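You operate a simulated robot arm through the tools that you are given. There is no shell and no other tool. Be economical: measure what you need, move in short steps, check, and stop when the job is done.

The job below is to be done with a simulated two-armed robot. You get a single attempt, and the scene is never put back.

Task
Fetch the small white cap and set it on the left bench. Take the big yellow cap and leave it in the foam nest on the trolley. Take the carton marked "59" from the high wall shelf and leave it on the brochure. Take the green tray and put it on the top of the low rack. Put one of the green rings from the steel table on the top of the low rack. Put one of the black rings from the steel table on top of the cable reel on the strapping bed. Any order will do. Set down upright: carton.

It is judged by the outcome, as a careful person would: the job done as asked, and still so three seconds after it is handed in. It fails if anything else is knocked over, pushed out of place, dropped, spilled or broken. Lids that push on must go on centred and level and be pressed home; caps that screw on are set level and turned clockwise until they are tight.

Robot
Two 7-joint arms with fingered hands on one trunk, on a base that drives. Base frame: it is fixed to the floor where the robot stands at the start and does not move with it; the origin is under the middle of the robot, x ahead of it, y to its left, z up. Units: m, rad, N and s.
The left shoulder is at the start at [0.058, 0.184, 1.192], the right one opposite. With the tool pointing down near the work surface each hand reaches from about 0.1 to 0.8 m from the robot's upright axis, wherever it stands, measured 20 degrees to its own side. Places, roughly: big yellow cap (3x3x2 cm) [0.5, 0.2, 0.8]; black ring (5x5x2 cm) [-1, -6.4, 0.8]; brochure [0.25, -2.5, 0.75]; cable reel [-3.25, -4, 0.75]; carton [1, -5.75, 1.75]; foam nest on the trolley [-1, -0.4, 0.8]; green ring (5x5x2 cm) [-1, -6.4, 0.8]; green tray (15x13x3 cm) [0.9, -6.1, 0.9]; left bench [0.5, -1.5, 0.8]; small white cap (3x3x2 cm) [0.5, 0.2, 0.8]; top of the low rack [-3.2, -5, 0.8]. Payload 4 kg a hand.
The TCP of each hand is the grasp point between the finger pads, 0.026 m short of the fingertips. In the tool frame z runs along the fingers and y along their closing line. Largest opening 0.132 m; the body of the gripper starts 0.073 m behind the TCP. The gripper is a hand of 3 fingers: y runs from the thumb to the fingers, the wrist lies at [0, 0, -0.224] in the tool frame, and closing takes about 1.5 s.
Orientation is that of the tool frame in the base frame, as a unit quaternion [x, y, z, w]. With the fingers straight down and closing along the base's y, the tool's x points along the base's -x, its y along +y and its z along -z.

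Tools
- The arms move only by the tool send_rows. It takes "left_series", "right_series" or both (then of equal length, played together; a hand with none holds still); each is a list of rows, each an object of numbers (a shift or turn left out is 0, a gripper value left out holds the last): "tx", "ty", "tz": the shift along the base's x, y, z in m; "rx", "ry", "rz": the turn, a rotation vector about the base's x, y, z in rad. In form: [{"tx": .., "ty": .., "tz": .., "rx": .., "ry": .., "rz": ..}, ...]. A call has 1 to 20 rows; each row shifts and turns the commanded pose from where the row before left it. "left_jaw" and "right_jaw" are, for a hand that has rows, the gripper command, from -1 (fully open) to 1 (shut), values between in proportion, set as the call begins (left out, the last holds). A row lasts 0.2 s, in which the tool goes at most 0.05 m and 0.15 rad; a call with a longer step from one row to the next is refused whole, and so is a gripper value outside its range. A pose out of reach is approached as far as the arm can. The call stops where the force on the tool passes 40 N (or 10 N more than at its start, if that is more) or the arm is blocked; 0.2 s more then pass. The fingers move at their own pace (about 0.072 m/s each) and stop on an object; they squeeze with about 22 N. The grip force told is the motor's: it shows also when the fingers shut on nothing. Time passes only in rows, and 0.2 s behind the last, so rows that do not move let the fingers close. The reply holds the time, the measured pose of the TCP, the force on the tool along the base axes, the opening and the grip force, in the units named above and with some noise, with the torque about the TCP (base axes, N m) and any sound that the robot's microphone picked up.
- Cameras (640 x 400 px; columns grow to the right, rows downward): "scene" is now at [0.082, -0.0631, 1.3967]; the picture's right is [-0.94, -0.31, 0.14], its down [-0.33, 0.80, -0.49] and it looks along [0.04, -0.51, -0.86] (base axes); focal length 214 px, centre (320, 200). "left" rides on the left gripper at [-0.061, 0.003, -0.092] in its tool frame; the picture's right is [-0.05, -1.00, 0.00], its down [0.83, -0.04, -0.55] and it looks along [0.55, -0.03, 0.83] (tool axes); focal length 230 px, centre (320, 200). "right" rides on the right gripper at [0.062, 0.003, -0.092] in its tool frame; the picture's right is [-0.05, 1.00, 0.00], its down [-0.83, -0.04, -0.56] and it looks along [-0.56, -0.03, 0.83] (tool axes); focal length 230 px, centre (320, 200). There is no depth. A picture from a camera that has moved, and an enlarged one, comes with that camera's place and axes in the base frame and with its lens. The place of the scene camera against the robot may be out by one fixed shift of up to 0.018 m in any direction.
- camera(camera): a new picture of that camera. No time passes.
- slide_trunk(by): slides the trunk up (or, below 0, down) by that many m; the arms and the scene camera ride with it, the base frame stays. It gives what a move gives, with no picture.
- drive_base(legs): drives the robot by 1 to 6 legs, each [ahead, left, turn to the left] in m, m and rad, along the robot's own axes; the way and the turn of a leg run together, so that a leg with both is an arc; at most 1.5 m and 3.142 rad a leg. The arms and the cameras ride along, it lands a little off, and it stops where it bumps. It gives what a move gives.
- finger_targets(finger1, finger2, thumb_bend, hand): sets how far each is bent, from 0 (flat) to 1 (curled in); at 0.3 the hand is open as for a grip, at 0.7 the pads meet at the TCP. One left out holds its place. A second passes; each finger stops where it meets its share of the squeeze, and holds until it gets a number again. A gripper value or a shape takes the hand back. It gives what a move gives, with no picture; readings hold the bend of each and the force on the fingers (four entries, about 0 where the hand has none), thumb and palm.
- grasp_type(shape, hand): the hand has 3 fingers and takes this shape, open, in about a second: jaw (thumb against the fingers, like two jaws); tri (thumb and two fingers); tip (a fingertip pinch); poke (one finger out to press); point (the index stretched); flat (the hand flat); cup (the hand cupped); fist (a fist). The gripper value then closes the fingers along that shape, each until it touches; the sizes above hold for jaw. It gives what a move gives, with no picture.
- aim_head(pan, tilt): turns the head with the scene camera to pan (to the left, within 1.501 rad either way) and tilt (down, from -0.506 to 1.204), counted from straight ahead of the robot. It gives what a move gives.
- close_up(camera, box): a new picture of the part [left, top, right, bottom] of that camera's present view, enlarged. No time passes.
- close_job(): hands the job in; it is judged then, once.

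Work in short steps. Places have to be worked out from the pictures, the camera data and where the tool is seen: move nearer, look again, correct. Check each grasp and each placing, and mend what went wrong. You have 186 turns and 154 pictures in all, those below and enlarged ones among them. Open the grippers and draw the arms clear of the work before you hand the job in, unless the task says otherwise; then end with one line.

The tools are called by a JSON object that holds its "api" and its "payload". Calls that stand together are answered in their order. send_rows: Moves the arms, as the interface text tells. Its arguments: {"type":"object","properties":{"left_series":{"type":"array","items":{"type":"object","properties":{"tx":{"type":"number"},"ty":{"type":"number"},"tz":{"type":"number"},"rx":{"type":"number"},"ry":{"type":"number"},"rz":{"type":"number"}}}},"left_jaw":{"type":"number"},"right_series":{"type":"array","items":{"type":"object","properties":{"tx":{"type":"number"},"ty":{"type":"number"},"tz":{"type":"number"},"rx":{"type":"number"},"ry":{"type":"number"},"rz":{"type":"number"}}}},"right_jaw":{"type":"number"}},"required":[]} The other tools are called the same way: slide_trunk (by) slides the trunk up or down; grasp_type (shape, hand) gives the hand a shape; finger_targets (finger1, finger2, thumb_bend, hand) moves the fingers one by one; drive_base (legs) drives the base; aim_head (pan, tilt) turns the head that bears the scene camera; camera (camera) takes a picture; close_up (camera, box) takes an enlarged picture of a part of a camera's view; close_job () hands the job in.

At the start:

```text
time_s: 0.0
left_eef_pos: [0.579, -0.1082, 1.0656]
left_orientation: [0.001, 1.0, 0.0, -0.001]
left_wrist_force: [0.2, 0.0, 0.1]
left_torque: [-0.02, 0.02, -0.02]
left_grip_width: 0.1319
left_gripper_force: 0.0
left_shape: jaw
left_bend: [0.3, 0.3, 0.3]
left_finger forces: [0.1, 0.1, 0.0, 0.1, 0.0, 0.1]
right_eef_pos: [0.3649, -0.4294, 1.0438]
right_orientation: [0.001, 1.0, 0.0, 0.0]
right_wrist_force: [0.0, -1.0, -0.7]
right_torque: [0.0, 0.0, 0.01]
right_grip_width: 0.1319
right_gripper_force: 0.0
right_shape: jaw
right_bend: [0.3, 0.3, 0.3]
right_finger forces: [0.0, 0.0, 0.0, 0.0, 0.0, 0.0]
trunk travel left (down, up): [-0.225, 0.237]
robot x, y, heading: [0.0016, 0.0007, 0.004]
head pan, tilt: [-1.26, 1.005]
```

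scene: 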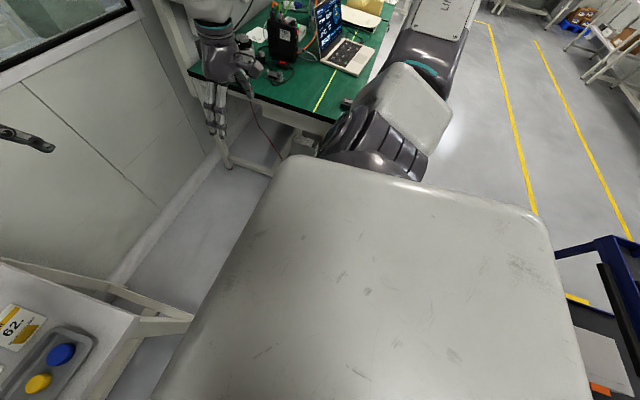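
right: 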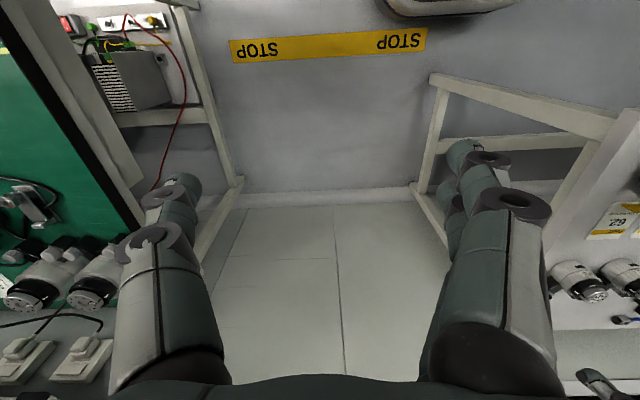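
left: 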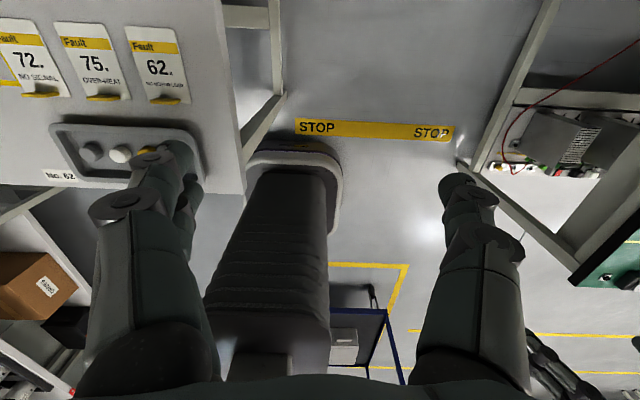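

I'll look at the work surface in front where the caps should be.

{"api": "aim_head", "payload": {"pan": 0.3, "tilt": 0.8}}

{"api": "camera", "payload": {"camera": "scene"}}

```text
time_s: 1.6
left_eef_pos: [0.5791, -0.1069, 1.0663]
left_orientation: [0.0, 1.0, 0.0, -0.001]
left_wrist_force: [-1.0, 0.2, -0.8]
left_torque: [-0.01, 0.01, 0.01]
left_grip_width: 0.1319
left_gripper_force: 0.0
left_shape: jaw
left_bend: [0.3, 0.3, 0.3]
left_finger forces: [0.1, 0.0, 0.0, 0.0, 0.1, 0.0]
right_eef_pos: [0.3661, -0.4289, 1.0437]
right_orientation: [0.001, 1.0, 0.0, -0.001]
right_wrist_force: [-0.1, 0.1, -0.1]
right_torque: [-0.04, -0.01, 0.0]
right_grip_width: 0.1317
right_gripper_force: 0.0
right_shape: jaw
right_bend: [0.3, 0.3, 0.3]
right_finger forces: [0.0, 0.0, 0.0, 0.1, 0.0, 0.0]
trunk travel left (down, up): [-0.225, 0.237]
robot x, y, heading: [0.0012, -0.0011, 0.002]
head pan, tilt: [0.3, 0.799]
```

```text
150 pictures are left
camera scene: at [0.1395, 0.0267, 1.404], right [0.29, -0.96, -0.04], down [-0.78, -0.21, -0.59], along [0.56, 0.21, -0.81], focal length 214 px, centre (320, 200)
```

scene: 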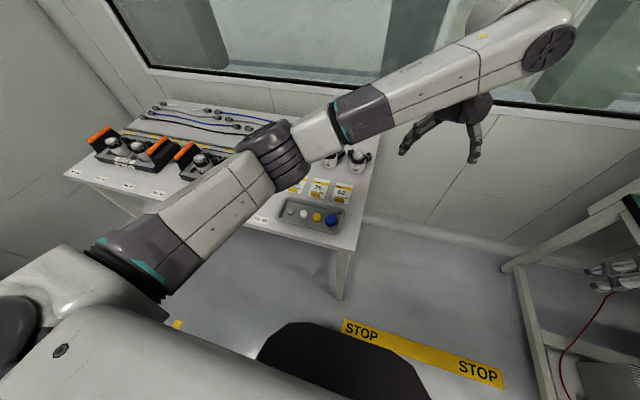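

The cap tray sits on the bench ahead, left. I zoom in on it.

{"api": "close_up", "payload": {"camera": "scene", "box": [240, 150, 400, 250]}}

{"api": "close_up", "payload": {"camera": "left", "box": [0, 80, 224, 220]}}

{"api": "close_up", "payload": {"camera": "scene", "box": [60, 90, 220, 190]}}

```text
4.00 times, centred on (320, 200) of scene
camera zoom: at [0.1395, 0.0267, 1.404], right [0.29, -0.96, -0.04], down [-0.78, -0.21, -0.59], along [0.56, 0.21, -0.81], focal length 858 px, centre (320, 200)
```

zoom: 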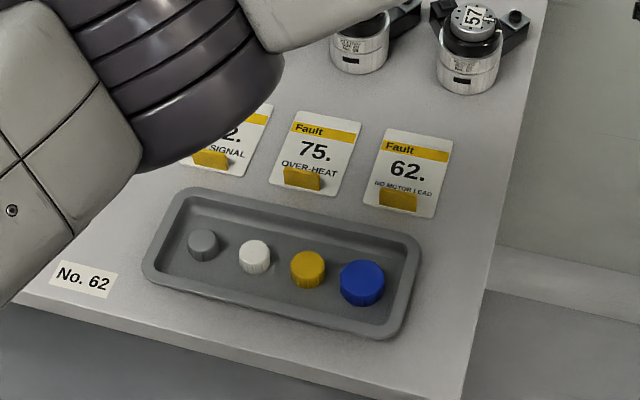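

```text
2.86 times, centred on (112, 150) of left
camera zoom: at [0.6414, -0.104, 1.1574], right [0.05, -1.0, 0.0], down [-0.83, -0.04, 0.56], along [-0.56, -0.03, -0.83], focal length 657 px, centre (914, 343)
```

zoom: 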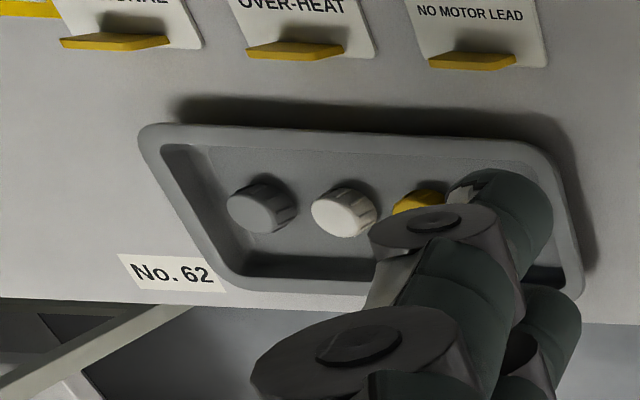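

```text
4.00 times, centred on (140, 140) of scene
camera zoom: at [0.1395, 0.0267, 1.404], right [0.29, -0.96, -0.04], down [-0.78, -0.21, -0.59], along [0.56, 0.21, -0.81], focal length 858 px, centre (1040, 440)
```

zoom: 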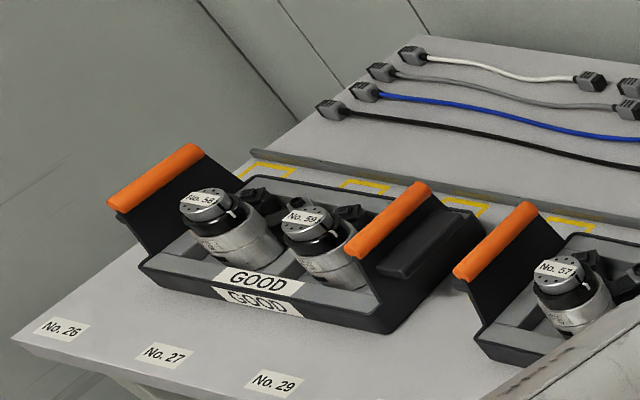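

Now a look at the hand's finger geometry, and a survey of the surroundings.

{"api": "close_up", "payload": {"camera": "scene", "box": [380, 80, 540, 180]}}

{"api": "aim_head", "payload": {"pan": -1.0, "tilt": 0.4}}

{"api": "camera", "payload": {"camera": "scene"}}

{"api": "aim_head", "payload": {"pan": -1.5, "tilt": 0.4}}

{"api": "camera", "payload": {"camera": "scene"}}

```text
4.00 times, centred on (460, 130) of scene
camera zoom: at [0.1395, 0.0267, 1.404], right [0.29, -0.96, -0.04], down [-0.78, -0.21, -0.59], along [0.56, 0.21, -0.81], focal length 858 px, centre (-240, 480)
```

zoom: 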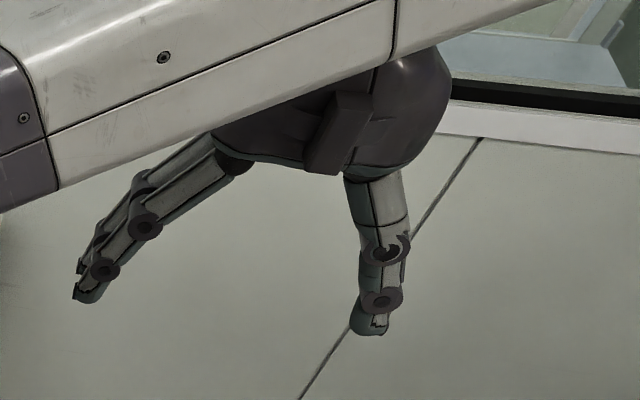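

```text
time_s: 3.1
left_eef_pos: [0.5782, -0.1083, 1.0659]
left_orientation: [0.0, 1.0, 0.0, 0.0]
left_wrist_force: [-0.2, -0.9, 0.0]
left_torque: [-0.03, -0.04, 0.01]
left_grip_width: 0.1319
left_gripper_force: 0.0
left_shape: jaw
left_bend: [0.3, 0.3, 0.3]
left_finger forces: [0.0, 0.0, 0.1, 0.0, 0.0, 0.0]
right_eef_pos: [0.3659, -0.4294, 1.0436]
right_orientation: [0.001, 1.0, 0.0, -0.001]
right_wrist_force: [-0.1, -0.5, 0.4]
right_torque: [0.04, -0.03, -0.01]
right_grip_width: 0.1316
right_gripper_force: 0.0
right_shape: jaw
right_bend: [0.3, 0.3, 0.3]
right_finger forces: [0.0, 0.0, 0.0, 0.1, 0.0, 0.0]
trunk travel left (down, up): [-0.225, 0.237]
robot x, y, heading: [-0.0031, -0.0006, -0.002]
head pan, tilt: [-1.0, 0.4]
```

```text
145 pictures are left
camera scene: at [0.1179, -0.075, 1.4426], right [-0.83, -0.54, 0.12], down [-0.34, 0.33, -0.88], along [0.44, -0.77, -0.46], focal length 214 px, centre (320, 200)
```

scene: 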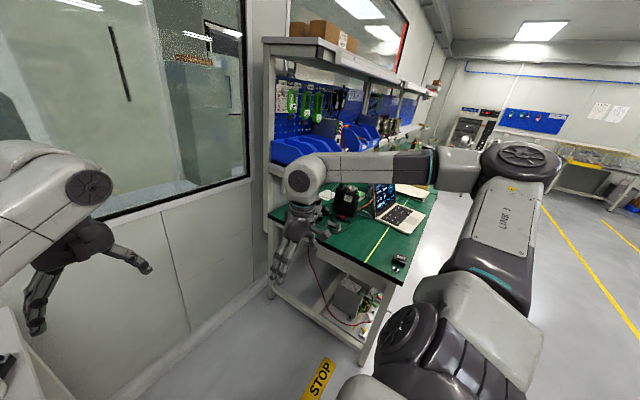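

```text
time_s: 4.0
left_eef_pos: [0.5784, -0.1082, 1.066]
left_orientation: [0.001, 1.0, 0.0, -0.001]
left_wrist_force: [1.6, -0.4, -1.1]
left_torque: [0.01, -0.01, -0.06]
left_grip_width: 0.1321
left_gripper_force: 0.1
left_shape: jaw
left_bend: [0.3, 0.3, 0.3]
left_finger forces: [0.0, 0.1, 0.0, 0.1, 0.0, 0.1]
right_eef_pos: [0.3658, -0.4289, 1.0433]
right_orientation: [0.002, 1.0, 0.0, -0.001]
right_wrist_force: [0.4, 0.7, -0.2]
right_torque: [0.01, 0.04, -0.03]
right_grip_width: 0.1318
right_gripper_force: 0.0
right_shape: jaw
right_bend: [0.3, 0.3, 0.3]
right_finger forces: [0.0, 0.0, 0.0, 0.1, 0.1, 0.0]
trunk travel left (down, up): [-0.225, 0.237]
robot x, y, heading: [0.0011, -0.0026, 0.001]
head pan, tilt: [-1.499, 0.4]
```

```text
144 pictures are left
camera scene: at [0.075, -0.0895, 1.4489], right [-0.99, -0.07, 0.14], down [-0.16, 0.39, -0.91], along [0.01, -0.92, -0.39], focal length 214 px, centre (320, 200)
```

scene: 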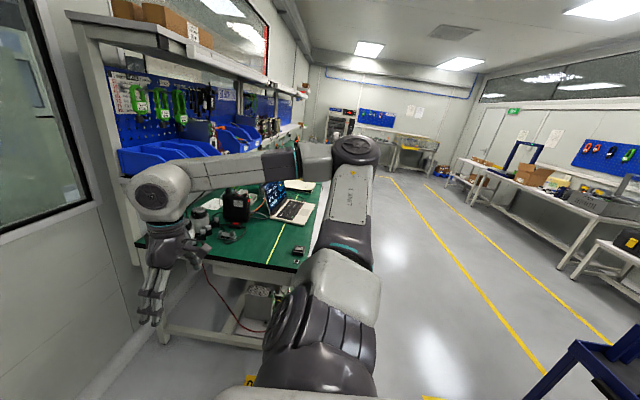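

The bench is ahead along +y side. I bring the left hand above the cap tray, turning it so that it closes along x (across the row of caps).

{"api": "send_rows", "payload": {"left_series": [{"tx": -0.009, "ty": 0.03, "tz": -0.005, "rz": 0.1428}, {"tx": -0.009, "ty": 0.03, "tz": -0.005, "rz": 0.1428}, {"tx": -0.009, "ty": 0.03, "tz": -0.005, "rz": 0.1428}, {"tx": -0.009, "ty": 0.03, "tz": -0.005, "rz": 0.1428}, {"tx": -0.009, "ty": 0.03, "tz": -0.005, "rz": 0.1428}, {"tx": -0.009, "ty": 0.03, "tz": -0.005, "rz": 0.1428}, {"tx": -0.009, "ty": 0.03, "tz": -0.005, "rz": 0.1428}, {"tx": -0.009, "ty": 0.03, "tz": -0.005, "rz": 0.1428}, {"tx": -0.009, "ty": 0.03, "tz": -0.005, "rz": 0.1428}, {"tx": -0.009, "ty": 0.03, "tz": -0.005, "rz": 0.1428}, {"tx": -0.009, "ty": 0.02, "tz": -0.005, "rz": 0.1428}]}}

{"api": "camera", "payload": {"camera": "left"}}

```text
time_s: 6.4
left_eef_pos: [0.6826, 0.2253, 0.961]
left_orientation: [-0.706, 0.708, 0.0, -0.001]
left_wrist_force: [-0.8, -0.4, -0.7]
left_torque: [-0.03, 0.02, 0.01]
left_grip_width: 0.1319
left_gripper_force: 0.1
left_shape: jaw
left_bend: [0.3, 0.3, 0.3]
left_finger forces: [0.0, 0.0, 0.0, 0.0, 0.0, 0.0]
left hand out of reach, approached as far as the arm can: row 1, 2, 3, 4, 5, 6, 7, 8, 9, 10, 11
right_eef_pos: [0.3654, -0.4288, 1.0434]
right_orientation: [0.001, 1.0, -0.001, -0.001]
right_wrist_force: [0.2, -0.7, 0.0]
right_torque: [-0.03, -0.03, -0.03]
right_grip_width: 0.1317
right_gripper_force: 0.1
right_shape: jaw
right_bend: [0.3, 0.3, 0.3]
right_finger forces: [0.1, 0.0, 0.0, 0.1, 0.0, 0.1]
trunk travel left (down, up): [-0.225, 0.237]
robot x, y, heading: [-0.0051, 0.0036, 0.0]
head pan, tilt: [-1.499, 0.4]
```

```text
143 pictures are left
camera left: at [0.6812, 0.2879, 1.0506], right [1.0, 0.05, 0.0], down [0.04, -0.83, 0.56], along [0.03, -0.56, -0.83], focal length 230 px, centre (320, 200)
```

left: 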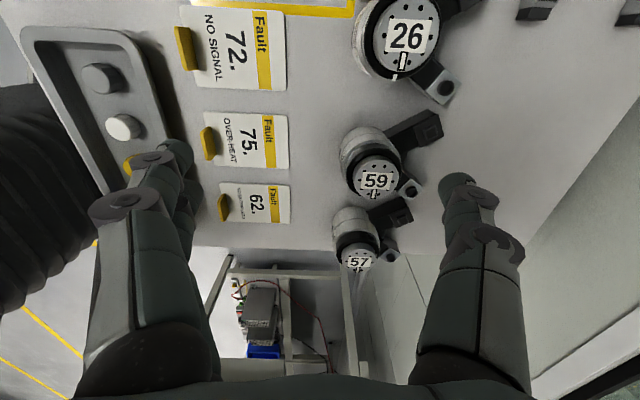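

The arm reports it lagged; I'll hold still a moment and see where it settles.

{"api": "send_rows", "payload": {"left_series": [{"tx": 0}, {"tx": 0}, {"tx": 0}, {"tx": 0}]}}

{"api": "aim_head", "payload": {"pan": 0.5, "tilt": 0.8}}

{"api": "camera", "payload": {"camera": "scene"}}

```text
time_s: 7.4
left_eef_pos: [0.6831, 0.2239, 0.9607]
left_orientation: [-0.705, 0.709, 0.0, -0.001]
left_wrist_force: [0.8, 1.3, 0.2]
left_torque: [0.0, 0.02, 0.05]
left_grip_width: 0.1319
left_gripper_force: 0.1
left_shape: jaw
left_bend: [0.3, 0.3, 0.3]
left_finger forces: [0.0, 0.0, 0.0, 0.1, 0.0, 0.0]
right_eef_pos: [0.3648, -0.4292, 1.0438]
right_orientation: [0.001, 1.0, 0.0, -0.001]
right_wrist_force: [0.0, -0.6, -0.7]
right_torque: [0.01, -0.01, 0.02]
right_grip_width: 0.1319
right_gripper_force: 0.2
right_shape: jaw
right_bend: [0.3, 0.3, 0.3]
right_finger forces: [0.1, 0.0, 0.0, 0.1, 0.0, 0.1]
trunk travel left (down, up): [-0.225, 0.237]
robot x, y, heading: [0.0038, -0.0018, -0.003]
head pan, tilt: [-1.499, 0.4]
```

```text
time_s: 9.4
left_eef_pos: [0.6841, 0.2254, 0.9587]
left_orientation: [-0.705, 0.709, -0.001, -0.001]
left_wrist_force: [-0.6, 0.5, 0.3]
left_torque: [-0.01, -0.01, -0.01]
left_grip_width: 0.1318
left_gripper_force: 0.1
left_shape: jaw
left_bend: [0.3, 0.3, 0.3]
left_finger forces: [0.1, 0.1, 0.1, 0.0, 0.0, 0.0]
right_eef_pos: [0.3661, -0.4303, 1.044]
right_orientation: [0.002, 1.0, 0.0, -0.001]
right_wrist_force: [0.1, 0.2, -0.1]
right_torque: [0.03, 0.02, -0.02]
right_grip_width: 0.132
right_gripper_force: 0.1
right_shape: jaw
right_bend: [0.3, 0.3, 0.3]
right_finger forces: [0.0, 0.0, 0.1, 0.0, 0.0, 0.1]
trunk travel left (down, up): [-0.225, 0.237]
robot x, y, heading: [-0.0003, 0.0017, 0.0]
head pan, tilt: [0.499, 0.799]
```

```text
142 pictures are left
camera scene: at [0.1334, 0.0415, 1.405], right [0.47, -0.88, -0.07], down [-0.72, -0.34, -0.6], along [0.5, 0.33, -0.8], focal length 214 px, centre (320, 200)
```

scene: 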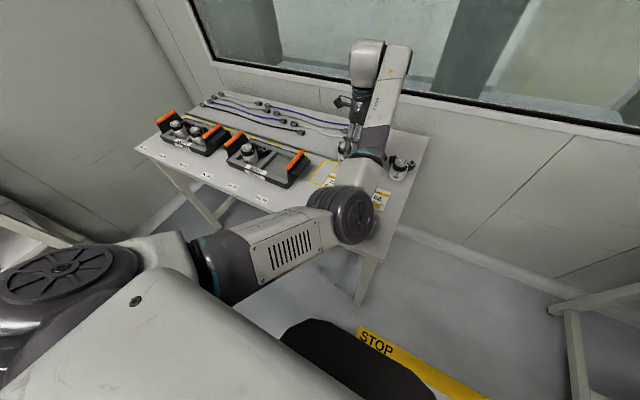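

The elbow sits forward and low. I test moving the hand back and up to see whether the arm follows.

{"api": "send_rows", "payload": {"left_series": [{"tx": -0.02, "tz": 0.04}, {"tx": -0.03, "tz": 0.03}, {"tx": -0.04, "tz": 0.02}, {"tx": -0.04, "tz": 0.01}]}}

```text
time_s: 10.4
left_eef_pos: [0.6864, 0.2723, 1.0127]
left_orientation: [0.707, -0.707, 0.0, 0.0]
left_wrist_force: [-0.4, 0.4, 0.1]
left_torque: [0.02, 0.01, 0.0]
left_grip_width: 0.1322
left_gripper_force: 0.1
left_shape: jaw
left_bend: [0.3, 0.3, 0.3]
left_finger forces: [0.1, 0.0, 0.1, 0.0, 0.0, 0.0]
left hand out of reach, approached as far as the arm can: row 1, 2, 3, 4
right_eef_pos: [0.3659, -0.4293, 1.0426]
right_orientation: [0.002, 1.0, 0.0, -0.002]
right_wrist_force: [0.3, 0.0, 0.8]
right_torque: [-0.01, -0.02, -0.03]
right_grip_width: 0.1318
right_gripper_force: 0.2
right_shape: jaw
right_bend: [0.3, 0.3, 0.3]
right_finger forces: [0.0, 0.0, 0.0, 0.0, 0.0, 0.0]
trunk travel left (down, up): [-0.225, 0.237]
robot x, y, heading: [0.0012, 0.0002, 0.001]
head pan, tilt: [0.499, 0.799]
```

It slides sideways rather than back – a joint limit. I turn the wrist back to the original orientation and see if x frees up.

{"api": "send_rows", "payload": {"left_series": [{"rz": -0.1428}, {"rz": -0.1428}, {"rz": -0.1428}, {"rz": -0.1428}, {"rz": -0.1428}, {"rz": -0.1428}, {"rz": -0.1428}, {"rz": -0.1428}, {"rz": -0.1428}, {"rz": -0.1428}, {"rz": -0.1428}, {"tx": -0.03}, {"tx": -0.03}, {"tx": -0.03}, {"tx": -0.03}, {"tx": -0.03}]}}

{"api": "camera", "payload": {"camera": "scene"}}

```text
time_s: 13.8
left_eef_pos: [0.6403, 0.3279, 0.9684]
left_orientation: [0.0, 1.0, -0.001, 0.001]
left_wrist_force: [-0.3, 0.2, -0.6]
left_torque: [-0.01, 0.01, -0.02]
left_grip_width: 0.132
left_gripper_force: 0.0
left_shape: jaw
left_bend: [0.3, 0.3, 0.3]
left_finger forces: [0.1, 0.0, 0.0, 0.0, 0.0, 0.1]
left hand out of reach, approached as far as the arm can: row 12, 13, 14, 15, 16
right_eef_pos: [0.3648, -0.4283, 1.0436]
right_orientation: [0.001, 1.0, 0.0, -0.001]
right_wrist_force: [0.5, -0.3, -0.2]
right_torque: [-0.02, -0.02, 0.02]
right_grip_width: 0.1319
right_gripper_force: 0.0
right_shape: jaw
right_bend: [0.3, 0.3, 0.3]
right_finger forces: [0.0, 0.1, 0.0, 0.1, 0.1, 0.0]
trunk travel left (down, up): [-0.225, 0.237]
robot x, y, heading: [0.0006, 0.0002, -0.004]
head pan, tilt: [0.499, 0.799]
```

```text
141 pictures are left
camera scene: at [0.1333, 0.0419, 1.4049], right [0.47, -0.88, -0.07], down [-0.72, -0.34, -0.6], along [0.5, 0.33, -0.8], focal length 214 px, centre (320, 200)
```

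scene: 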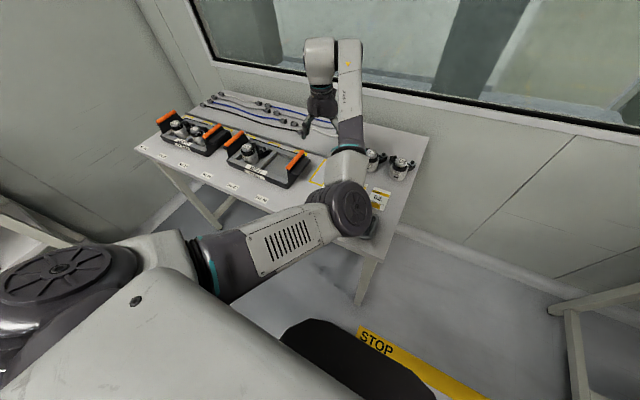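

The elbow is flipped inward; I'll swing the hand out to the left so that the arm may unfold, then come back.

{"api": "send_rows", "payload": {"left_series": [{"tz": 0.04}, {"tz": 0.04}, {"ty": 0.05}, {"ty": 0.05}, {"ty": 0.05}, {"ty": 0.05, "tx": -0.02}, {"ty": 0.05, "tx": -0.02}, {"ty": 0.03, "tx": -0.04}, {"ty": 0.02, "tx": -0.04}, {"tx": -0.05}, {"tx": -0.05}, {"tx": -0.05}]}}

{"api": "camera", "payload": {"camera": "scene"}}

```text
refused: row 6 steps farther than a row can; nothing moved
```

```text
140 pictures are left
camera scene: at [0.1333, 0.0419, 1.4049], right [0.47, -0.88, -0.07], down [-0.72, -0.34, -0.6], along [0.5, 0.33, -0.8], focal length 214 px, centre (320, 200)
```

scene: 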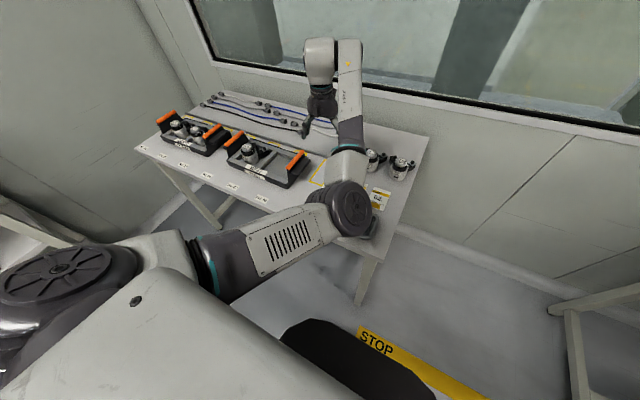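

A row was too long; resend with smaller steps.

{"api": "send_rows", "payload": {"left_series": [{"tz": 0.04}, {"tz": 0.04}, {"ty": 0.045}, {"ty": 0.045}, {"ty": 0.045}, {"ty": 0.045, "tx": -0.015}, {"ty": 0.045, "tx": -0.015}, {"ty": 0.03, "tx": -0.035}, {"ty": 0.02, "tx": -0.04}, {"tx": -0.045}, {"tx": -0.045}, {"tx": -0.045}]}}

{"api": "camera", "payload": {"camera": "scene"}}

```text
time_s: 16.4
left_eef_pos: [0.4173, 0.6139, 1.0431]
left_orientation: [0.0, 1.0, 0.0, 0.0]
left_wrist_force: [0.0, 0.5, -0.4]
left_torque: [0.0, -0.03, 0.0]
left_grip_width: 0.1318
left_gripper_force: 0.0
left_shape: jaw
left_bend: [0.3, 0.3, 0.3]
left_finger forces: [0.0, 0.1, 0.1, 0.1, 0.0, 0.0]
left hand out of reach, approached as far as the arm can: row 1, 2
right_eef_pos: [0.3644, -0.4286, 1.044]
right_orientation: [0.001, 1.0, 0.001, 0.0]
right_wrist_force: [-0.2, 0.0, -0.1]
right_torque: [-0.03, 0.0, -0.01]
right_grip_width: 0.1319
right_gripper_force: 0.0
right_shape: jaw
right_bend: [0.3, 0.3, 0.3]
right_finger forces: [0.0, 0.1, 0.0, 0.0, 0.1, 0.0]
trunk travel left (down, up): [-0.225, 0.237]
robot x, y, heading: [-0.0015, -0.0013, 0.001]
head pan, tilt: [0.499, 0.799]
```

```text
139 pictures are left
camera scene: at [0.1325, 0.0418, 1.4051], right [0.47, -0.88, -0.07], down [-0.72, -0.34, -0.6], along [0.5, 0.33, -0.8], focal length 214 px, centre (320, 200)
```

scene: 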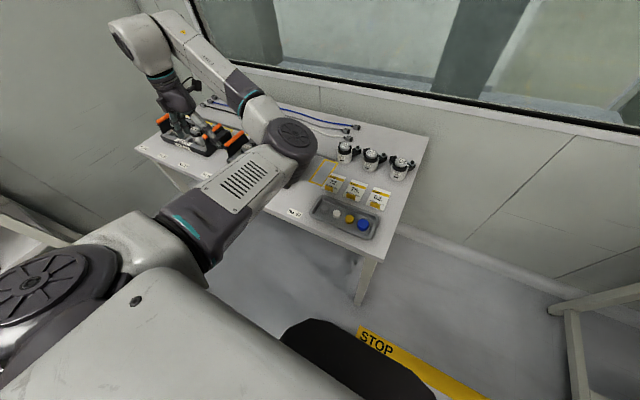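

The config is better for targets further left. I test whether the hand can reach a robot-relative spot (0.34, 0.40) with the wrist turned −1.12 rad – that would be the cap position after turning the base right by 0.45 rad.

{"api": "send_rows", "payload": {"left_series": [{"tx": -0.01, "ty": -0.027, "rz": -0.14}, {"tx": -0.01, "ty": -0.027, "rz": -0.14}, {"tx": -0.01, "ty": -0.027, "rz": -0.14}, {"tx": -0.01, "ty": -0.027, "rz": -0.14}, {"tx": -0.01, "ty": -0.027, "rz": -0.14}, {"tx": -0.01, "ty": -0.027, "rz": -0.14}, {"tx": -0.01, "ty": -0.027, "rz": -0.14}, {"tx": -0.01, "ty": -0.027, "rz": -0.14}]}}

{"api": "camera", "payload": {"camera": "scene"}}

```text
time_s: 18.2
left_eef_pos: [0.3551, 0.4944, 1.044]
left_orientation: [0.532, 0.847, 0.0, 0.0]
left_wrist_force: [0.6, 0.5, -0.4]
left_torque: [0.03, -0.02, -0.02]
left_grip_width: 0.1319
left_gripper_force: 0.0
left_shape: jaw
left_bend: [0.3, 0.3, 0.3]
left_finger forces: [0.0, 0.1, 0.0, 0.1, 0.1, 0.1]
left hand out of reach, approached as far as the arm can: row 5, 6, 7, 8
right_eef_pos: [0.3667, -0.4295, 1.0434]
right_orientation: [0.001, 1.0, -0.001, -0.001]
right_wrist_force: [-0.2, 1.0, -0.1]
right_torque: [0.01, 0.0, 0.0]
right_grip_width: 0.132
right_gripper_force: 0.1
right_shape: jaw
right_bend: [0.3, 0.3, 0.3]
right_finger forces: [0.0, 0.0, 0.1, 0.0, 0.1, 0.0]
trunk travel left (down, up): [-0.225, 0.237]
robot x, y, heading: [0.0022, 0.0015, 0.002]
head pan, tilt: [0.499, 0.799]
```

```text
138 pictures are left
camera scene: at [0.1333, 0.0421, 1.4049], right [0.47, -0.88, -0.07], down [-0.72, -0.34, -0.6], along [0.5, 0.33, -0.8], focal length 214 px, centre (320, 200)
```

scene: 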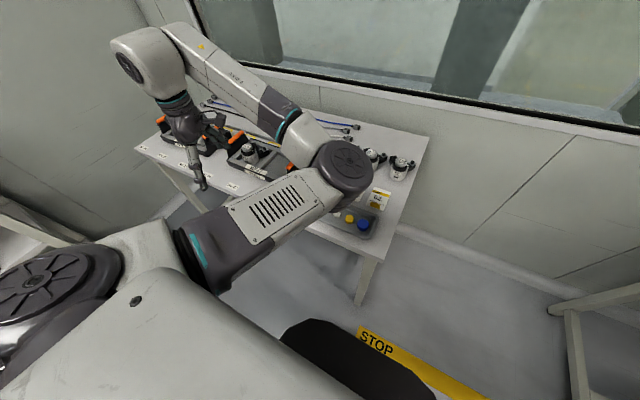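

The arm's near limit is about 0.43 m from the shoulder, so the robot stands too near. I back up 0.17 m.

{"api": "drive_base", "payload": {"legs": [[-0.17, 0, 0]]}}

{"api": "send_rows", "payload": {"left_series": [{"tx": 0.038, "ty": -0.026}, {"tx": 0.038, "ty": -0.026}, {"tx": 0.038, "ty": -0.026}, {"tx": 0.038, "ty": -0.026}, {"tx": 0.038, "ty": -0.026, "rz": -0.11}, {"tx": 0.038, "ty": -0.026, "rz": -0.11}, {"tx": 0.038, "ty": -0.026, "rz": -0.11}, {"tx": 0.038, "ty": -0.026, "rz": -0.12}]}}

{"api": "camera", "payload": {"camera": "left"}}

```text
time_s: 19.6
left_eef_pos: [0.1846, 0.494, 1.0459]
left_orientation: [0.531, 0.847, 0.001, -0.001]
left_wrist_force: [0.2, 0.1, 0.1]
left_torque: [-0.01, -0.03, 0.02]
left_grip_width: 0.1319
left_gripper_force: 0.0
left_shape: jaw
left_bend: [0.3, 0.3, 0.3]
left_finger forces: [0.1, 0.0, 0.0, 0.0, 0.0, 0.0]
right_eef_pos: [0.1957, -0.43, 1.0421]
right_orientation: [0.0, 1.0, 0.0, 0.0]
right_wrist_force: [0.5, 0.5, 0.7]
right_torque: [-0.02, 0.01, 0.0]
right_grip_width: 0.132
right_gripper_force: 0.1
right_shape: jaw
right_bend: [0.3, 0.3, 0.3]
right_finger forces: [0.0, 0.0, 0.1, 0.0, 0.1, 0.0]
trunk travel left (down, up): [-0.225, 0.237]
robot x, y, heading: [-0.1695, 0.0001, 0.001]
head pan, tilt: [0.499, 0.799]
```

```text
time_s: 21.4
left_eef_pos: [0.5127, 0.3487, 1.0411]
left_orientation: [0.707, 0.707, 0.0, -0.001]
left_wrist_force: [0.6, 0.0, 0.1]
left_torque: [0.01, 0.0, 0.02]
left_grip_width: 0.132
left_gripper_force: 0.0
left_shape: jaw
left_bend: [0.3, 0.3, 0.3]
left_finger forces: [0.1, 0.0, 0.0, 0.0, 0.0, 0.1]
left hand out of reach, approached as far as the arm can: row 1, 2, 3, 4, 5
right_eef_pos: [0.1952, -0.4299, 1.0428]
right_orientation: [0.0, 1.0, 0.0, -0.001]
right_wrist_force: [0.5, -0.9, -0.1]
right_torque: [0.01, 0.01, 0.01]
right_grip_width: 0.1319
right_gripper_force: 0.0
right_shape: jaw
right_bend: [0.3, 0.3, 0.3]
right_finger forces: [0.0, 0.1, 0.0, 0.0, 0.0, 0.0]
trunk travel left (down, up): [-0.225, 0.237]
robot x, y, heading: [-0.1701, -0.0003, 0.001]
head pan, tilt: [0.499, 0.799]
```

```text
137 pictures are left
camera left: at [0.518, 0.2878, 1.133], right [-1.0, -0.05, 0.0], down [-0.04, 0.83, 0.56], along [-0.03, 0.56, -0.83], focal length 230 px, centre (320, 200)
```

left: 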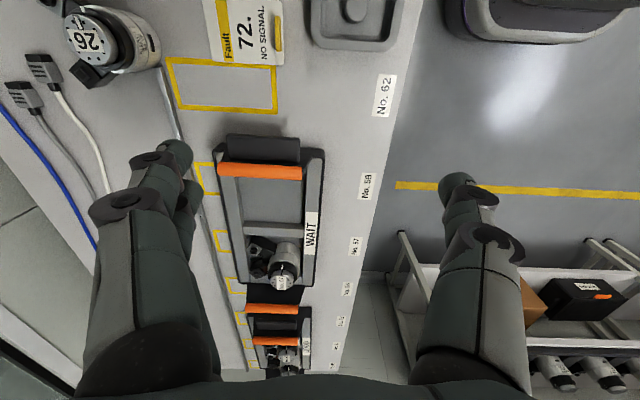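

Now I bring it over the white cap at about (0.476, 0.213) and set the opening smaller.

{"api": "send_rows", "payload": {"left_series": [{"tx": -0.007, "ty": -0.027}, {"tx": -0.007, "ty": -0.027}, {"tx": -0.007, "ty": -0.027}, {"tx": -0.007, "ty": -0.027}, {"tx": -0.008, "ty": -0.027}, {"tz": -0.03}, {"tz": -0.03}], "left_jaw": -0.2}}

{"api": "camera", "payload": {"camera": "left"}}

```text
time_s: 23.0
left_eef_pos: [0.5328, 0.2365, 0.9676]
left_orientation: [0.706, 0.708, 0.001, -0.001]
left_wrist_force: [0.5, -0.2, 0.5]
left_torque: [0.02, -0.02, 0.02]
left_grip_width: 0.0796
left_gripper_force: 0.1
left_shape: jaw
left_bend: [0.71, 0.71, 0.71]
left_finger forces: [0.0, 0.0, 0.0, 0.1, 0.0, 0.0]
left hand out of reach, approached as far as the arm can: row 2, 3, 4, 5
right_eef_pos: [0.1946, -0.4289, 1.0422]
right_orientation: [0.001, 1.0, 0.0, -0.001]
right_wrist_force: [0.4, -0.4, 0.0]
right_torque: [-0.01, 0.0, 0.0]
right_grip_width: 0.1319
right_gripper_force: 0.0
right_shape: jaw
right_bend: [0.3, 0.3, 0.3]
right_finger forces: [0.1, 0.0, 0.0, 0.0, 0.0, 0.1]
trunk travel left (down, up): [-0.225, 0.237]
robot x, y, heading: [-0.1677, 0.0024, 0.0]
head pan, tilt: [0.499, 0.799]
```

```text
136 pictures are left
camera left: at [0.5365, 0.1756, 1.0594], right [-1.0, -0.05, 0.0], down [-0.04, 0.83, 0.56], along [-0.03, 0.56, -0.83], focal length 230 px, centre (320, 200)
```

left: 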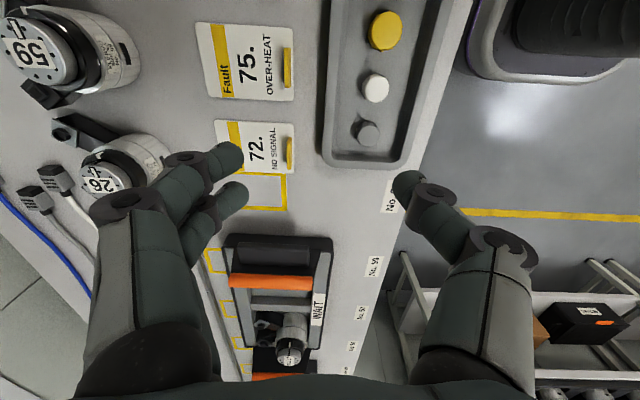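

Cap confirmed at about (0.480, 0.208, 0.81). The arm is better placed with the shoulder higher over the work: raise the trunk 0.15 and lower the hand accordingly while moving back.

{"api": "slide_trunk", "payload": {"by": 0.15}}

{"api": "send_rows", "payload": {"left_series": [{"tz": -0.04}, {"tz": -0.04}, {"tz": -0.04}, {"tz": -0.03}, {"tx": -0.02, "ty": -0.01}, {"tx": -0.02, "ty": -0.01}, {"tx": -0.013, "ty": -0.008}]}}

{"api": "camera", "payload": {"camera": "left"}}

```text
time_s: 24.8
left_eef_pos: [0.5304, 0.237, 1.1179]
left_orientation: [0.706, 0.708, 0.0, -0.001]
left_wrist_force: [-0.4, -0.4, -0.2]
left_torque: [-0.01, -0.01, -0.02]
left_grip_width: 0.0796
left_gripper_force: 0.0
left_shape: jaw
left_bend: [0.71, 0.71, 0.71]
left_finger forces: [0.1, 0.0, 0.0, 0.0, 0.0, 0.0]
right_eef_pos: [0.1938, -0.43, 1.1933]
right_orientation: [0.0, 1.0, 0.0, 0.0]
right_wrist_force: [0.1, -0.1, -0.3]
right_torque: [0.0, 0.01, 0.0]
right_grip_width: 0.132
right_gripper_force: 0.1
right_shape: jaw
right_bend: [0.3, 0.3, 0.3]
right_finger forces: [0.0, 0.0, 0.1, 0.0, 0.1, 0.0]
trunk travel left (down, up): [-0.375, 0.087]
robot x, y, heading: [-0.1699, -0.0028, 0.003]
head pan, tilt: [0.499, 0.799]
```

```text
time_s: 26.4
left_eef_pos: [0.4787, 0.2086, 0.9682]
left_orientation: [0.707, 0.708, 0.0, 0.0]
left_wrist_force: [0.1, 0.2, 0.0]
left_torque: [-0.03, 0.01, -0.03]
left_grip_width: 0.0799
left_gripper_force: 0.0
left_shape: jaw
left_bend: [0.71, 0.71, 0.71]
left_finger forces: [0.1, 0.0, 0.1, 0.0, 0.1, 0.0]
right_eef_pos: [0.1951, -0.4294, 1.1929]
right_orientation: [0.0, 1.0, 0.0, -0.002]
right_wrist_force: [-0.1, 0.7, -0.1]
right_torque: [0.02, -0.02, -0.02]
right_grip_width: 0.1315
right_gripper_force: 0.0
right_shape: jaw
right_bend: [0.3, 0.3, 0.3]
right_finger forces: [0.1, 0.0, 0.1, 0.1, 0.0, 0.0]
trunk travel left (down, up): [-0.375, 0.087]
robot x, y, heading: [-0.1713, -0.0008, 0.001]
head pan, tilt: [0.499, 0.799]
```

```text
135 pictures are left
camera left: at [0.4827, 0.1474, 1.0596], right [-1.0, -0.05, 0.0], down [-0.04, 0.83, 0.56], along [-0.03, 0.56, -0.83], focal length 230 px, centre (320, 200)
```

left: 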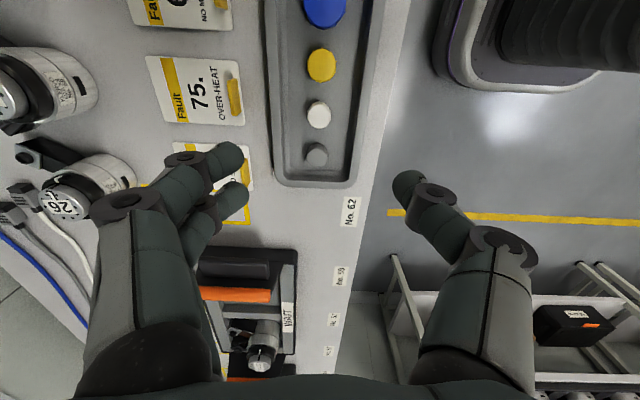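

Excellent: the hand is right above the white cap. I narrow the fingers to ~5 cm and descend in steps.

{"api": "send_rows", "payload": {"left_series": [{"tz": 0}, {"tz": 0}, {"tz": -0.03}, {"tz": -0.03}, {"tz": -0.03}, {"tz": -0.02}, {"tz": -0.01}], "left_jaw": 0.2}}

{"api": "camera", "payload": {"camera": "left"}}

{"api": "camera", "payload": {"camera": "scene"}}

```text
time_s: 28.0
left_eef_pos: [0.479, 0.2088, 0.8481]
left_orientation: [0.707, 0.707, 0.001, 0.001]
left_wrist_force: [0.5, 0.4, 2.2]
left_torque: [-0.03, 0.11, 0.01]
left_grip_width: 0.0535
left_gripper_force: 0.0
left_shape: jaw
left_bend: [0.73, 0.73, 0.7]
left_finger forces: [0.0, 0.1, 0.1, 0.0, 2.6, 0.1]
right_eef_pos: [0.1953, -0.4293, 1.1934]
right_orientation: [-0.001, 1.0, 0.0, 0.0]
right_wrist_force: [-1.2, 0.0, -0.1]
right_torque: [-0.03, 0.0, 0.0]
right_grip_width: 0.1319
right_gripper_force: 0.1
right_shape: jaw
right_bend: [0.3, 0.3, 0.3]
right_finger forces: [0.0, 0.1, 0.0, 0.0, 0.0, 0.0]
trunk travel left (down, up): [-0.375, 0.087]
robot x, y, heading: [-0.1666, 0.0013, 0.002]
head pan, tilt: [0.499, 0.799]
```

```text
134 pictures are left
camera left: at [0.4822, 0.1475, 0.9402], right [-1.0, -0.05, 0.0], down [-0.05, 0.83, 0.56], along [-0.03, 0.56, -0.83], focal length 230 px, centre (320, 200)
```

left: 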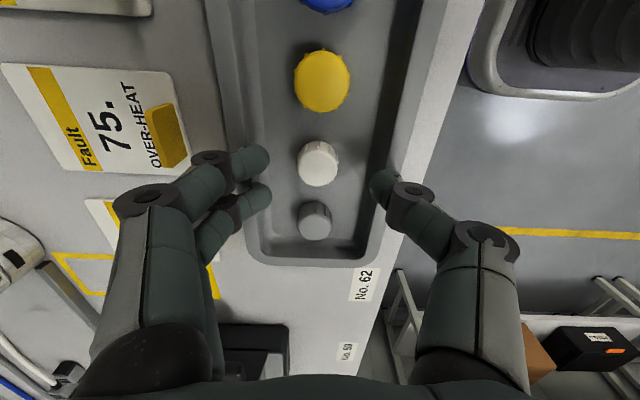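

```text
133 pictures are left
camera scene: at [-0.1049, 0.0413, 1.5714], right [0.48, -0.88, -0.01], down [-0.64, -0.34, -0.68], along [0.6, 0.33, -0.73], focal length 214 px, centre (320, 200)
```

scene: 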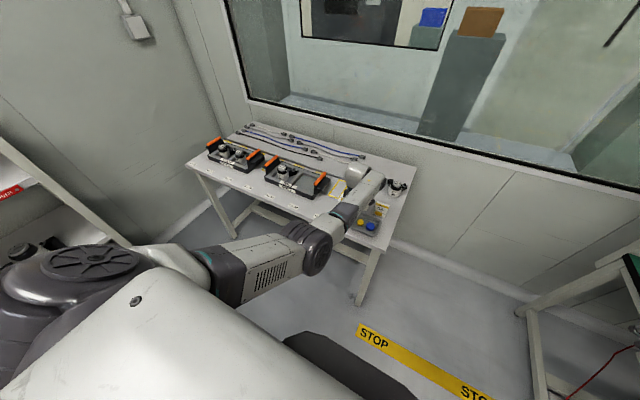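

The thumb grazes the tray wall. I rise 2 cm, narrow to ~3.8 cm (white cap is ~2.4 cm), and go down again.

{"api": "send_rows", "payload": {"left_series": [{"tz": 0.02}, {"tz": 0}, {"tz": 0}, {"tz": 0}, {"tx": 0.001, "tz": -0.02}, {"tz": -0.01}, {"tz": -0.008}], "left_jaw": 0.43}}

{"api": "camera", "payload": {"camera": "left"}}

```text
time_s: 29.6
left_eef_pos: [0.4789, 0.2085, 0.8343]
left_orientation: [0.707, 0.708, 0.002, 0.001]
left_wrist_force: [-2.6, 0.5, 11.4]
left_torque: [0.07, -0.27, 0.07]
left_grip_width: 0.0349
left_gripper_force: 0.1
left_shape: jaw
left_bend: [0.74, 0.74, 0.7]
left_finger forces: [5.2, 5.1, 0.0, 0.0, 3.8, 0.0]
right_eef_pos: [0.1927, -0.4309, 1.1937]
right_orientation: [0.0, 1.0, -0.001, 0.001]
right_wrist_force: [-0.8, -0.1, 0.7]
right_torque: [-0.02, -0.02, 0.0]
right_grip_width: 0.1318
right_gripper_force: 0.1
right_shape: jaw
right_bend: [0.3, 0.3, 0.3]
right_finger forces: [0.0, 0.0, 0.1, 0.1, 0.0, 0.0]
trunk travel left (down, up): [-0.375, 0.087]
robot x, y, heading: [-0.1741, 0.0006, 0.003]
head pan, tilt: [0.499, 0.799]
```

```text
132 pictures are left
camera left: at [0.4823, 0.1474, 0.9248], right [-1.0, -0.05, -0.01], down [-0.05, 0.83, 0.56], along [-0.03, 0.56, -0.83], focal length 230 px, centre (320, 200)
```

left: 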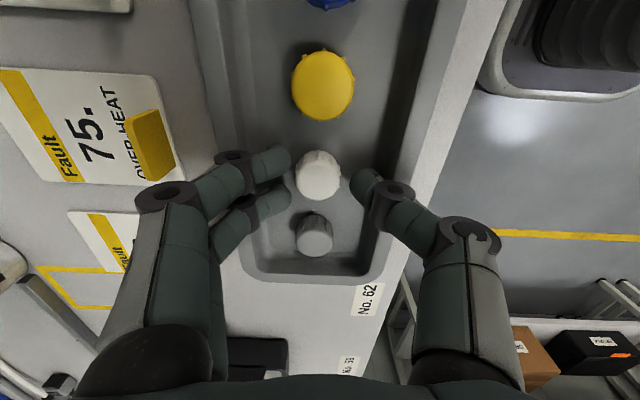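

The fingers touched the tray floor (≈0.808), so the cap top is ~0.827 and its y ≈ 0.201. I raise 4 mm, shift y −0.007, then close.

{"api": "send_rows", "payload": {"left_series": [{"tz": 0.005, "ty": -0.007}, {"tz": 0}]}}

{"api": "send_rows", "payload": {"left_series": [{"tz": 0}, {"tz": 0}, {"tz": 0}, {"tz": 0}, {"tz": 0}, {"tz": 0}], "left_jaw": 1}}

{"api": "camera", "payload": {"camera": "left"}}

```text
time_s: 30.2
left_eef_pos: [0.4778, 0.2013, 0.8359]
left_orientation: [0.707, 0.707, 0.0, -0.001]
left_wrist_force: [-0.2, 0.9, 1.1]
left_torque: [-0.01, -0.02, 0.02]
left_grip_width: 0.0356
left_gripper_force: 0.2
left_shape: jaw
left_bend: [0.74, 0.74, 0.7]
left_finger forces: [0.7, 0.9, 0.1, 0.0, 1.8, 0.1]
right_eef_pos: [0.1957, -0.4286, 1.1931]
right_orientation: [0.001, 1.0, 0.0, -0.001]
right_wrist_force: [-0.2, 0.8, -0.6]
right_torque: [-0.02, 0.0, 0.0]
right_grip_width: 0.132
right_gripper_force: 0.0
right_shape: jaw
right_bend: [0.3, 0.3, 0.3]
right_finger forces: [0.0, 0.0, 0.0, 0.0, 0.1, 0.0]
trunk travel left (down, up): [-0.375, 0.087]
robot x, y, heading: [-0.1694, 0.0009, -0.002]
head pan, tilt: [0.499, 0.799]
```

```text
time_s: 31.6
left_eef_pos: [0.479, 0.2025, 0.8346]
left_orientation: [0.706, 0.708, 0.001, 0.0]
left_wrist_force: [0.1, 0.2, 0.7]
left_torque: [-0.02, -0.01, 0.0]
left_grip_width: 0.0186
left_gripper_force: 22.0
left_shape: jaw
left_bend: [0.73, 0.73, 0.71]
left_finger forces: [9.1, 9.0, 0.0, 0.1, 18.5, 0.0]
right_eef_pos: [0.195, -0.429, 1.1929]
right_orientation: [0.0, 1.0, -0.001, 0.0]
right_wrist_force: [-0.1, -1.6, -0.3]
right_torque: [-0.01, -0.02, 0.01]
right_grip_width: 0.132
right_gripper_force: 0.0
right_shape: jaw
right_bend: [0.3, 0.3, 0.3]
right_finger forces: [0.0, 0.0, 0.1, 0.0, 0.1, 0.0]
trunk travel left (down, up): [-0.375, 0.087]
robot x, y, heading: [-0.1681, 0.0035, 0.001]
head pan, tilt: [0.499, 0.799]
```

```text
131 pictures are left
camera left: at [0.4835, 0.141, 0.9269], right [-1.0, -0.05, 0.0], down [-0.04, 0.83, 0.56], along [-0.03, 0.56, -0.83], focal length 230 px, centre (320, 200)
```

left: 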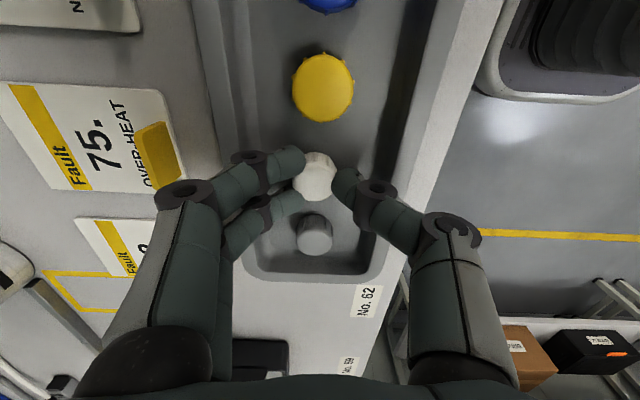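

Grip is firm (9/9/18.5 N). I lift slowly.

{"api": "send_rows", "payload": {"left_series": [{"tz": 0.015}, {"tz": 0.02}, {"tz": 0.03}, {"tz": 0.04}, {"tz": 0.04}, {"tz": 0.04}]}}

{"api": "camera", "payload": {"camera": "left"}}

```text
time_s: 33.0
left_eef_pos: [0.4789, 0.2019, 1.0188]
left_orientation: [0.707, 0.707, 0.0, 0.0]
left_wrist_force: [-0.1, 0.0, -0.6]
left_torque: [0.01, -0.01, -0.05]
left_grip_width: 0.0184
left_gripper_force: 21.9
left_shape: jaw
left_bend: [0.73, 0.73, 0.71]
left_finger forces: [9.8, 9.6, 0.0, 0.0, 18.4, 0.1]
right_eef_pos: [0.1949, -0.4297, 1.1925]
right_orientation: [-0.001, 1.0, 0.0, 0.0]
right_wrist_force: [0.6, -1.4, 0.1]
right_torque: [-0.02, -0.01, -0.04]
right_grip_width: 0.1317
right_gripper_force: 0.1
right_shape: jaw
right_bend: [0.3, 0.3, 0.3]
right_finger forces: [0.0, 0.0, 0.1, 0.0, 0.0, 0.1]
trunk travel left (down, up): [-0.375, 0.087]
robot x, y, heading: [-0.1693, -0.0033, 0.001]
head pan, tilt: [0.499, 0.799]
```

```text
130 pictures are left
camera left: at [0.4827, 0.1419, 1.1116], right [-1.0, -0.05, 0.0], down [-0.04, 0.83, 0.56], along [-0.03, 0.56, -0.83], focal length 230 px, centre (320, 200)
```

left: 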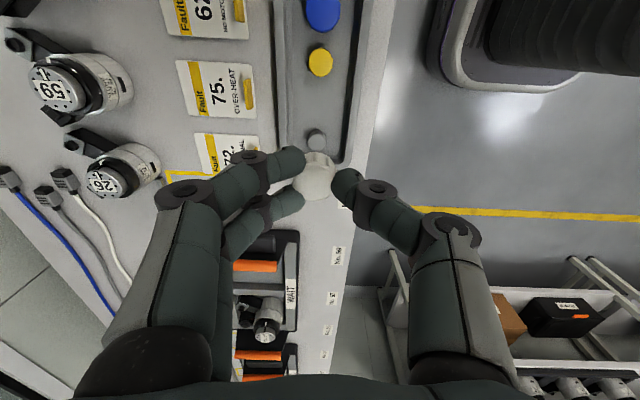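

White cap is held. I raise the left hand and turn the base left 0.5 rad so the right arm faces the yellow cap at about (0.481, 0.157).

{"api": "send_rows", "payload": {"left_series": [{"tz": 0.04, "ty": 0.02}, {"tz": 0.04, "ty": 0.02}]}}

{"api": "drive_base", "payload": {"legs": [[0, 0, 0.5]]}}

{"api": "send_rows", "payload": {"right_series": [{"tx": 0.012, "ty": 0.035, "tz": -0.02, "rz": 0.107}, {"tx": 0.012, "ty": 0.035, "tz": -0.02, "rz": 0.107}, {"tx": 0.012, "ty": 0.035, "tz": -0.02, "rz": 0.107}, {"tx": 0.012, "ty": 0.035, "tz": -0.02, "rz": 0.107}, {"tx": 0.012, "ty": 0.035, "tz": -0.02, "rz": 0.107}, {"tx": 0.012, "ty": 0.035, "tz": -0.02, "rz": 0.107}, {"tx": 0.012, "ty": 0.035, "tz": -0.02, "rz": 0.107}, {"tx": 0.012, "ty": 0.035, "tz": -0.02, "rz": 0.107}, {"tx": 0.012, "ty": 0.035, "tz": -0.02, "rz": 0.107}, {"tx": 0.012, "ty": 0.035, "tz": -0.02, "rz": 0.107}], "right_jaw": 0.25}}

{"api": "camera", "payload": {"camera": "right"}}

```text
time_s: 33.6
left_eef_pos: [0.4767, 0.2411, 1.1004]
left_orientation: [0.707, 0.707, 0.001, -0.001]
left_wrist_force: [-0.6, 0.0, -0.2]
left_torque: [0.02, 0.01, -0.03]
left_grip_width: 0.0181
left_gripper_force: 21.9
left_shape: jaw
left_bend: [0.73, 0.73, 0.71]
left_finger forces: [10.2, 10.2, 0.0, 0.0, 18.3, 0.1]
right_eef_pos: [0.1955, -0.4299, 1.1923]
right_orientation: [0.0, 1.0, 0.001, 0.0]
right_wrist_force: [0.2, 0.1, 0.3]
right_torque: [0.06, -0.02, -0.02]
right_grip_width: 0.132
right_gripper_force: 0.0
right_shape: jaw
right_bend: [0.3, 0.3, 0.3]
right_finger forces: [0.0, 0.1, 0.0, 0.0, 0.0, 0.0]
trunk travel left (down, up): [-0.375, 0.087]
robot x, y, heading: [-0.1677, 0.0043, 0.001]
head pan, tilt: [0.499, 0.799]
```

```text
time_s: 35.4
left_eef_pos: [0.2824, 0.523, 1.0991]
left_orientation: [0.51, 0.86, 0.0, 0.0]
left_wrist_force: [-0.7, 0.6, -0.7]
left_torque: [-0.01, -0.01, 0.01]
left_grip_width: 0.0182
left_gripper_force: 21.7
left_shape: jaw
left_bend: [0.73, 0.73, 0.71]
left_finger forces: [10.3, 10.2, 0.1, 0.0, 18.2, 0.0]
right_eef_pos: [0.3555, -0.2016, 1.193]
right_orientation: [-0.247, 0.969, -0.001, 0.0]
right_wrist_force: [-0.1, -0.5, -0.4]
right_torque: [-0.02, 0.0, -0.02]
right_grip_width: 0.1321
right_gripper_force: 0.0
right_shape: jaw
right_bend: [0.3, 0.3, 0.3]
right_finger forces: [0.0, 0.0, 0.0, 0.0, 0.1, 0.0]
trunk travel left (down, up): [-0.375, 0.087]
robot x, y, heading: [-0.1669, -0.0018, 0.503]
head pan, tilt: [0.499, 0.799]
```

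```text
time_s: 37.6
left_eef_pos: [0.2837, 0.5241, 1.0996]
left_orientation: [0.509, 0.861, 0.0, 0.0]
left_wrist_force: [-0.7, 0.2, -0.6]
left_torque: [-0.01, 0.04, 0.02]
left_grip_width: 0.0182
left_gripper_force: 22.1
left_shape: jaw
left_bend: [0.73, 0.73, 0.71]
left_finger forces: [10.2, 10.1, 0.0, 0.0, 18.1, 0.0]
right_eef_pos: [0.4385, 0.069, 1.0401]
right_orientation: [0.707, -0.707, 0.0, 0.0]
right_wrist_force: [-0.6, 0.1, 0.0]
right_torque: [-0.02, -0.02, 0.0]
right_grip_width: 0.0498
right_gripper_force: 0.1
right_shape: jaw
right_bend: [0.73, 0.73, 0.7]
right_finger forces: [0.1, 0.0, 0.1, 0.0, 0.0, 0.1]
right hand out of reach, approached as far as the arm can: row 8, 9, 10
trunk travel left (down, up): [-0.375, 0.087]
robot x, y, heading: [-0.1699, -0.0008, 0.501]
head pan, tilt: [0.499, 0.799]
```

```text
129 pictures are left
camera right: at [0.4357, 0.0072, 1.1318], right [-1.0, 0.05, 0.0], down [0.04, 0.83, 0.56], along [0.03, 0.55, -0.83], focal length 230 px, centre (320, 200)
```

right: 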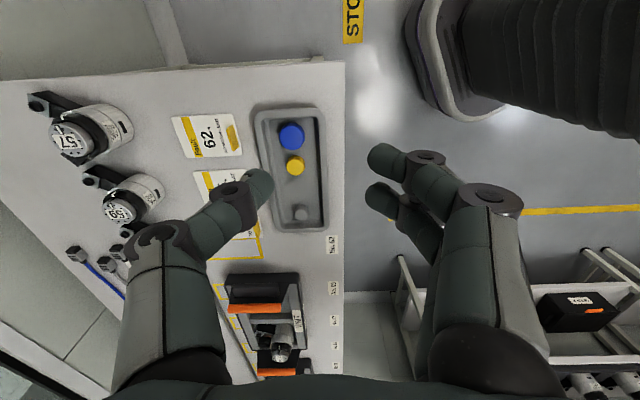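

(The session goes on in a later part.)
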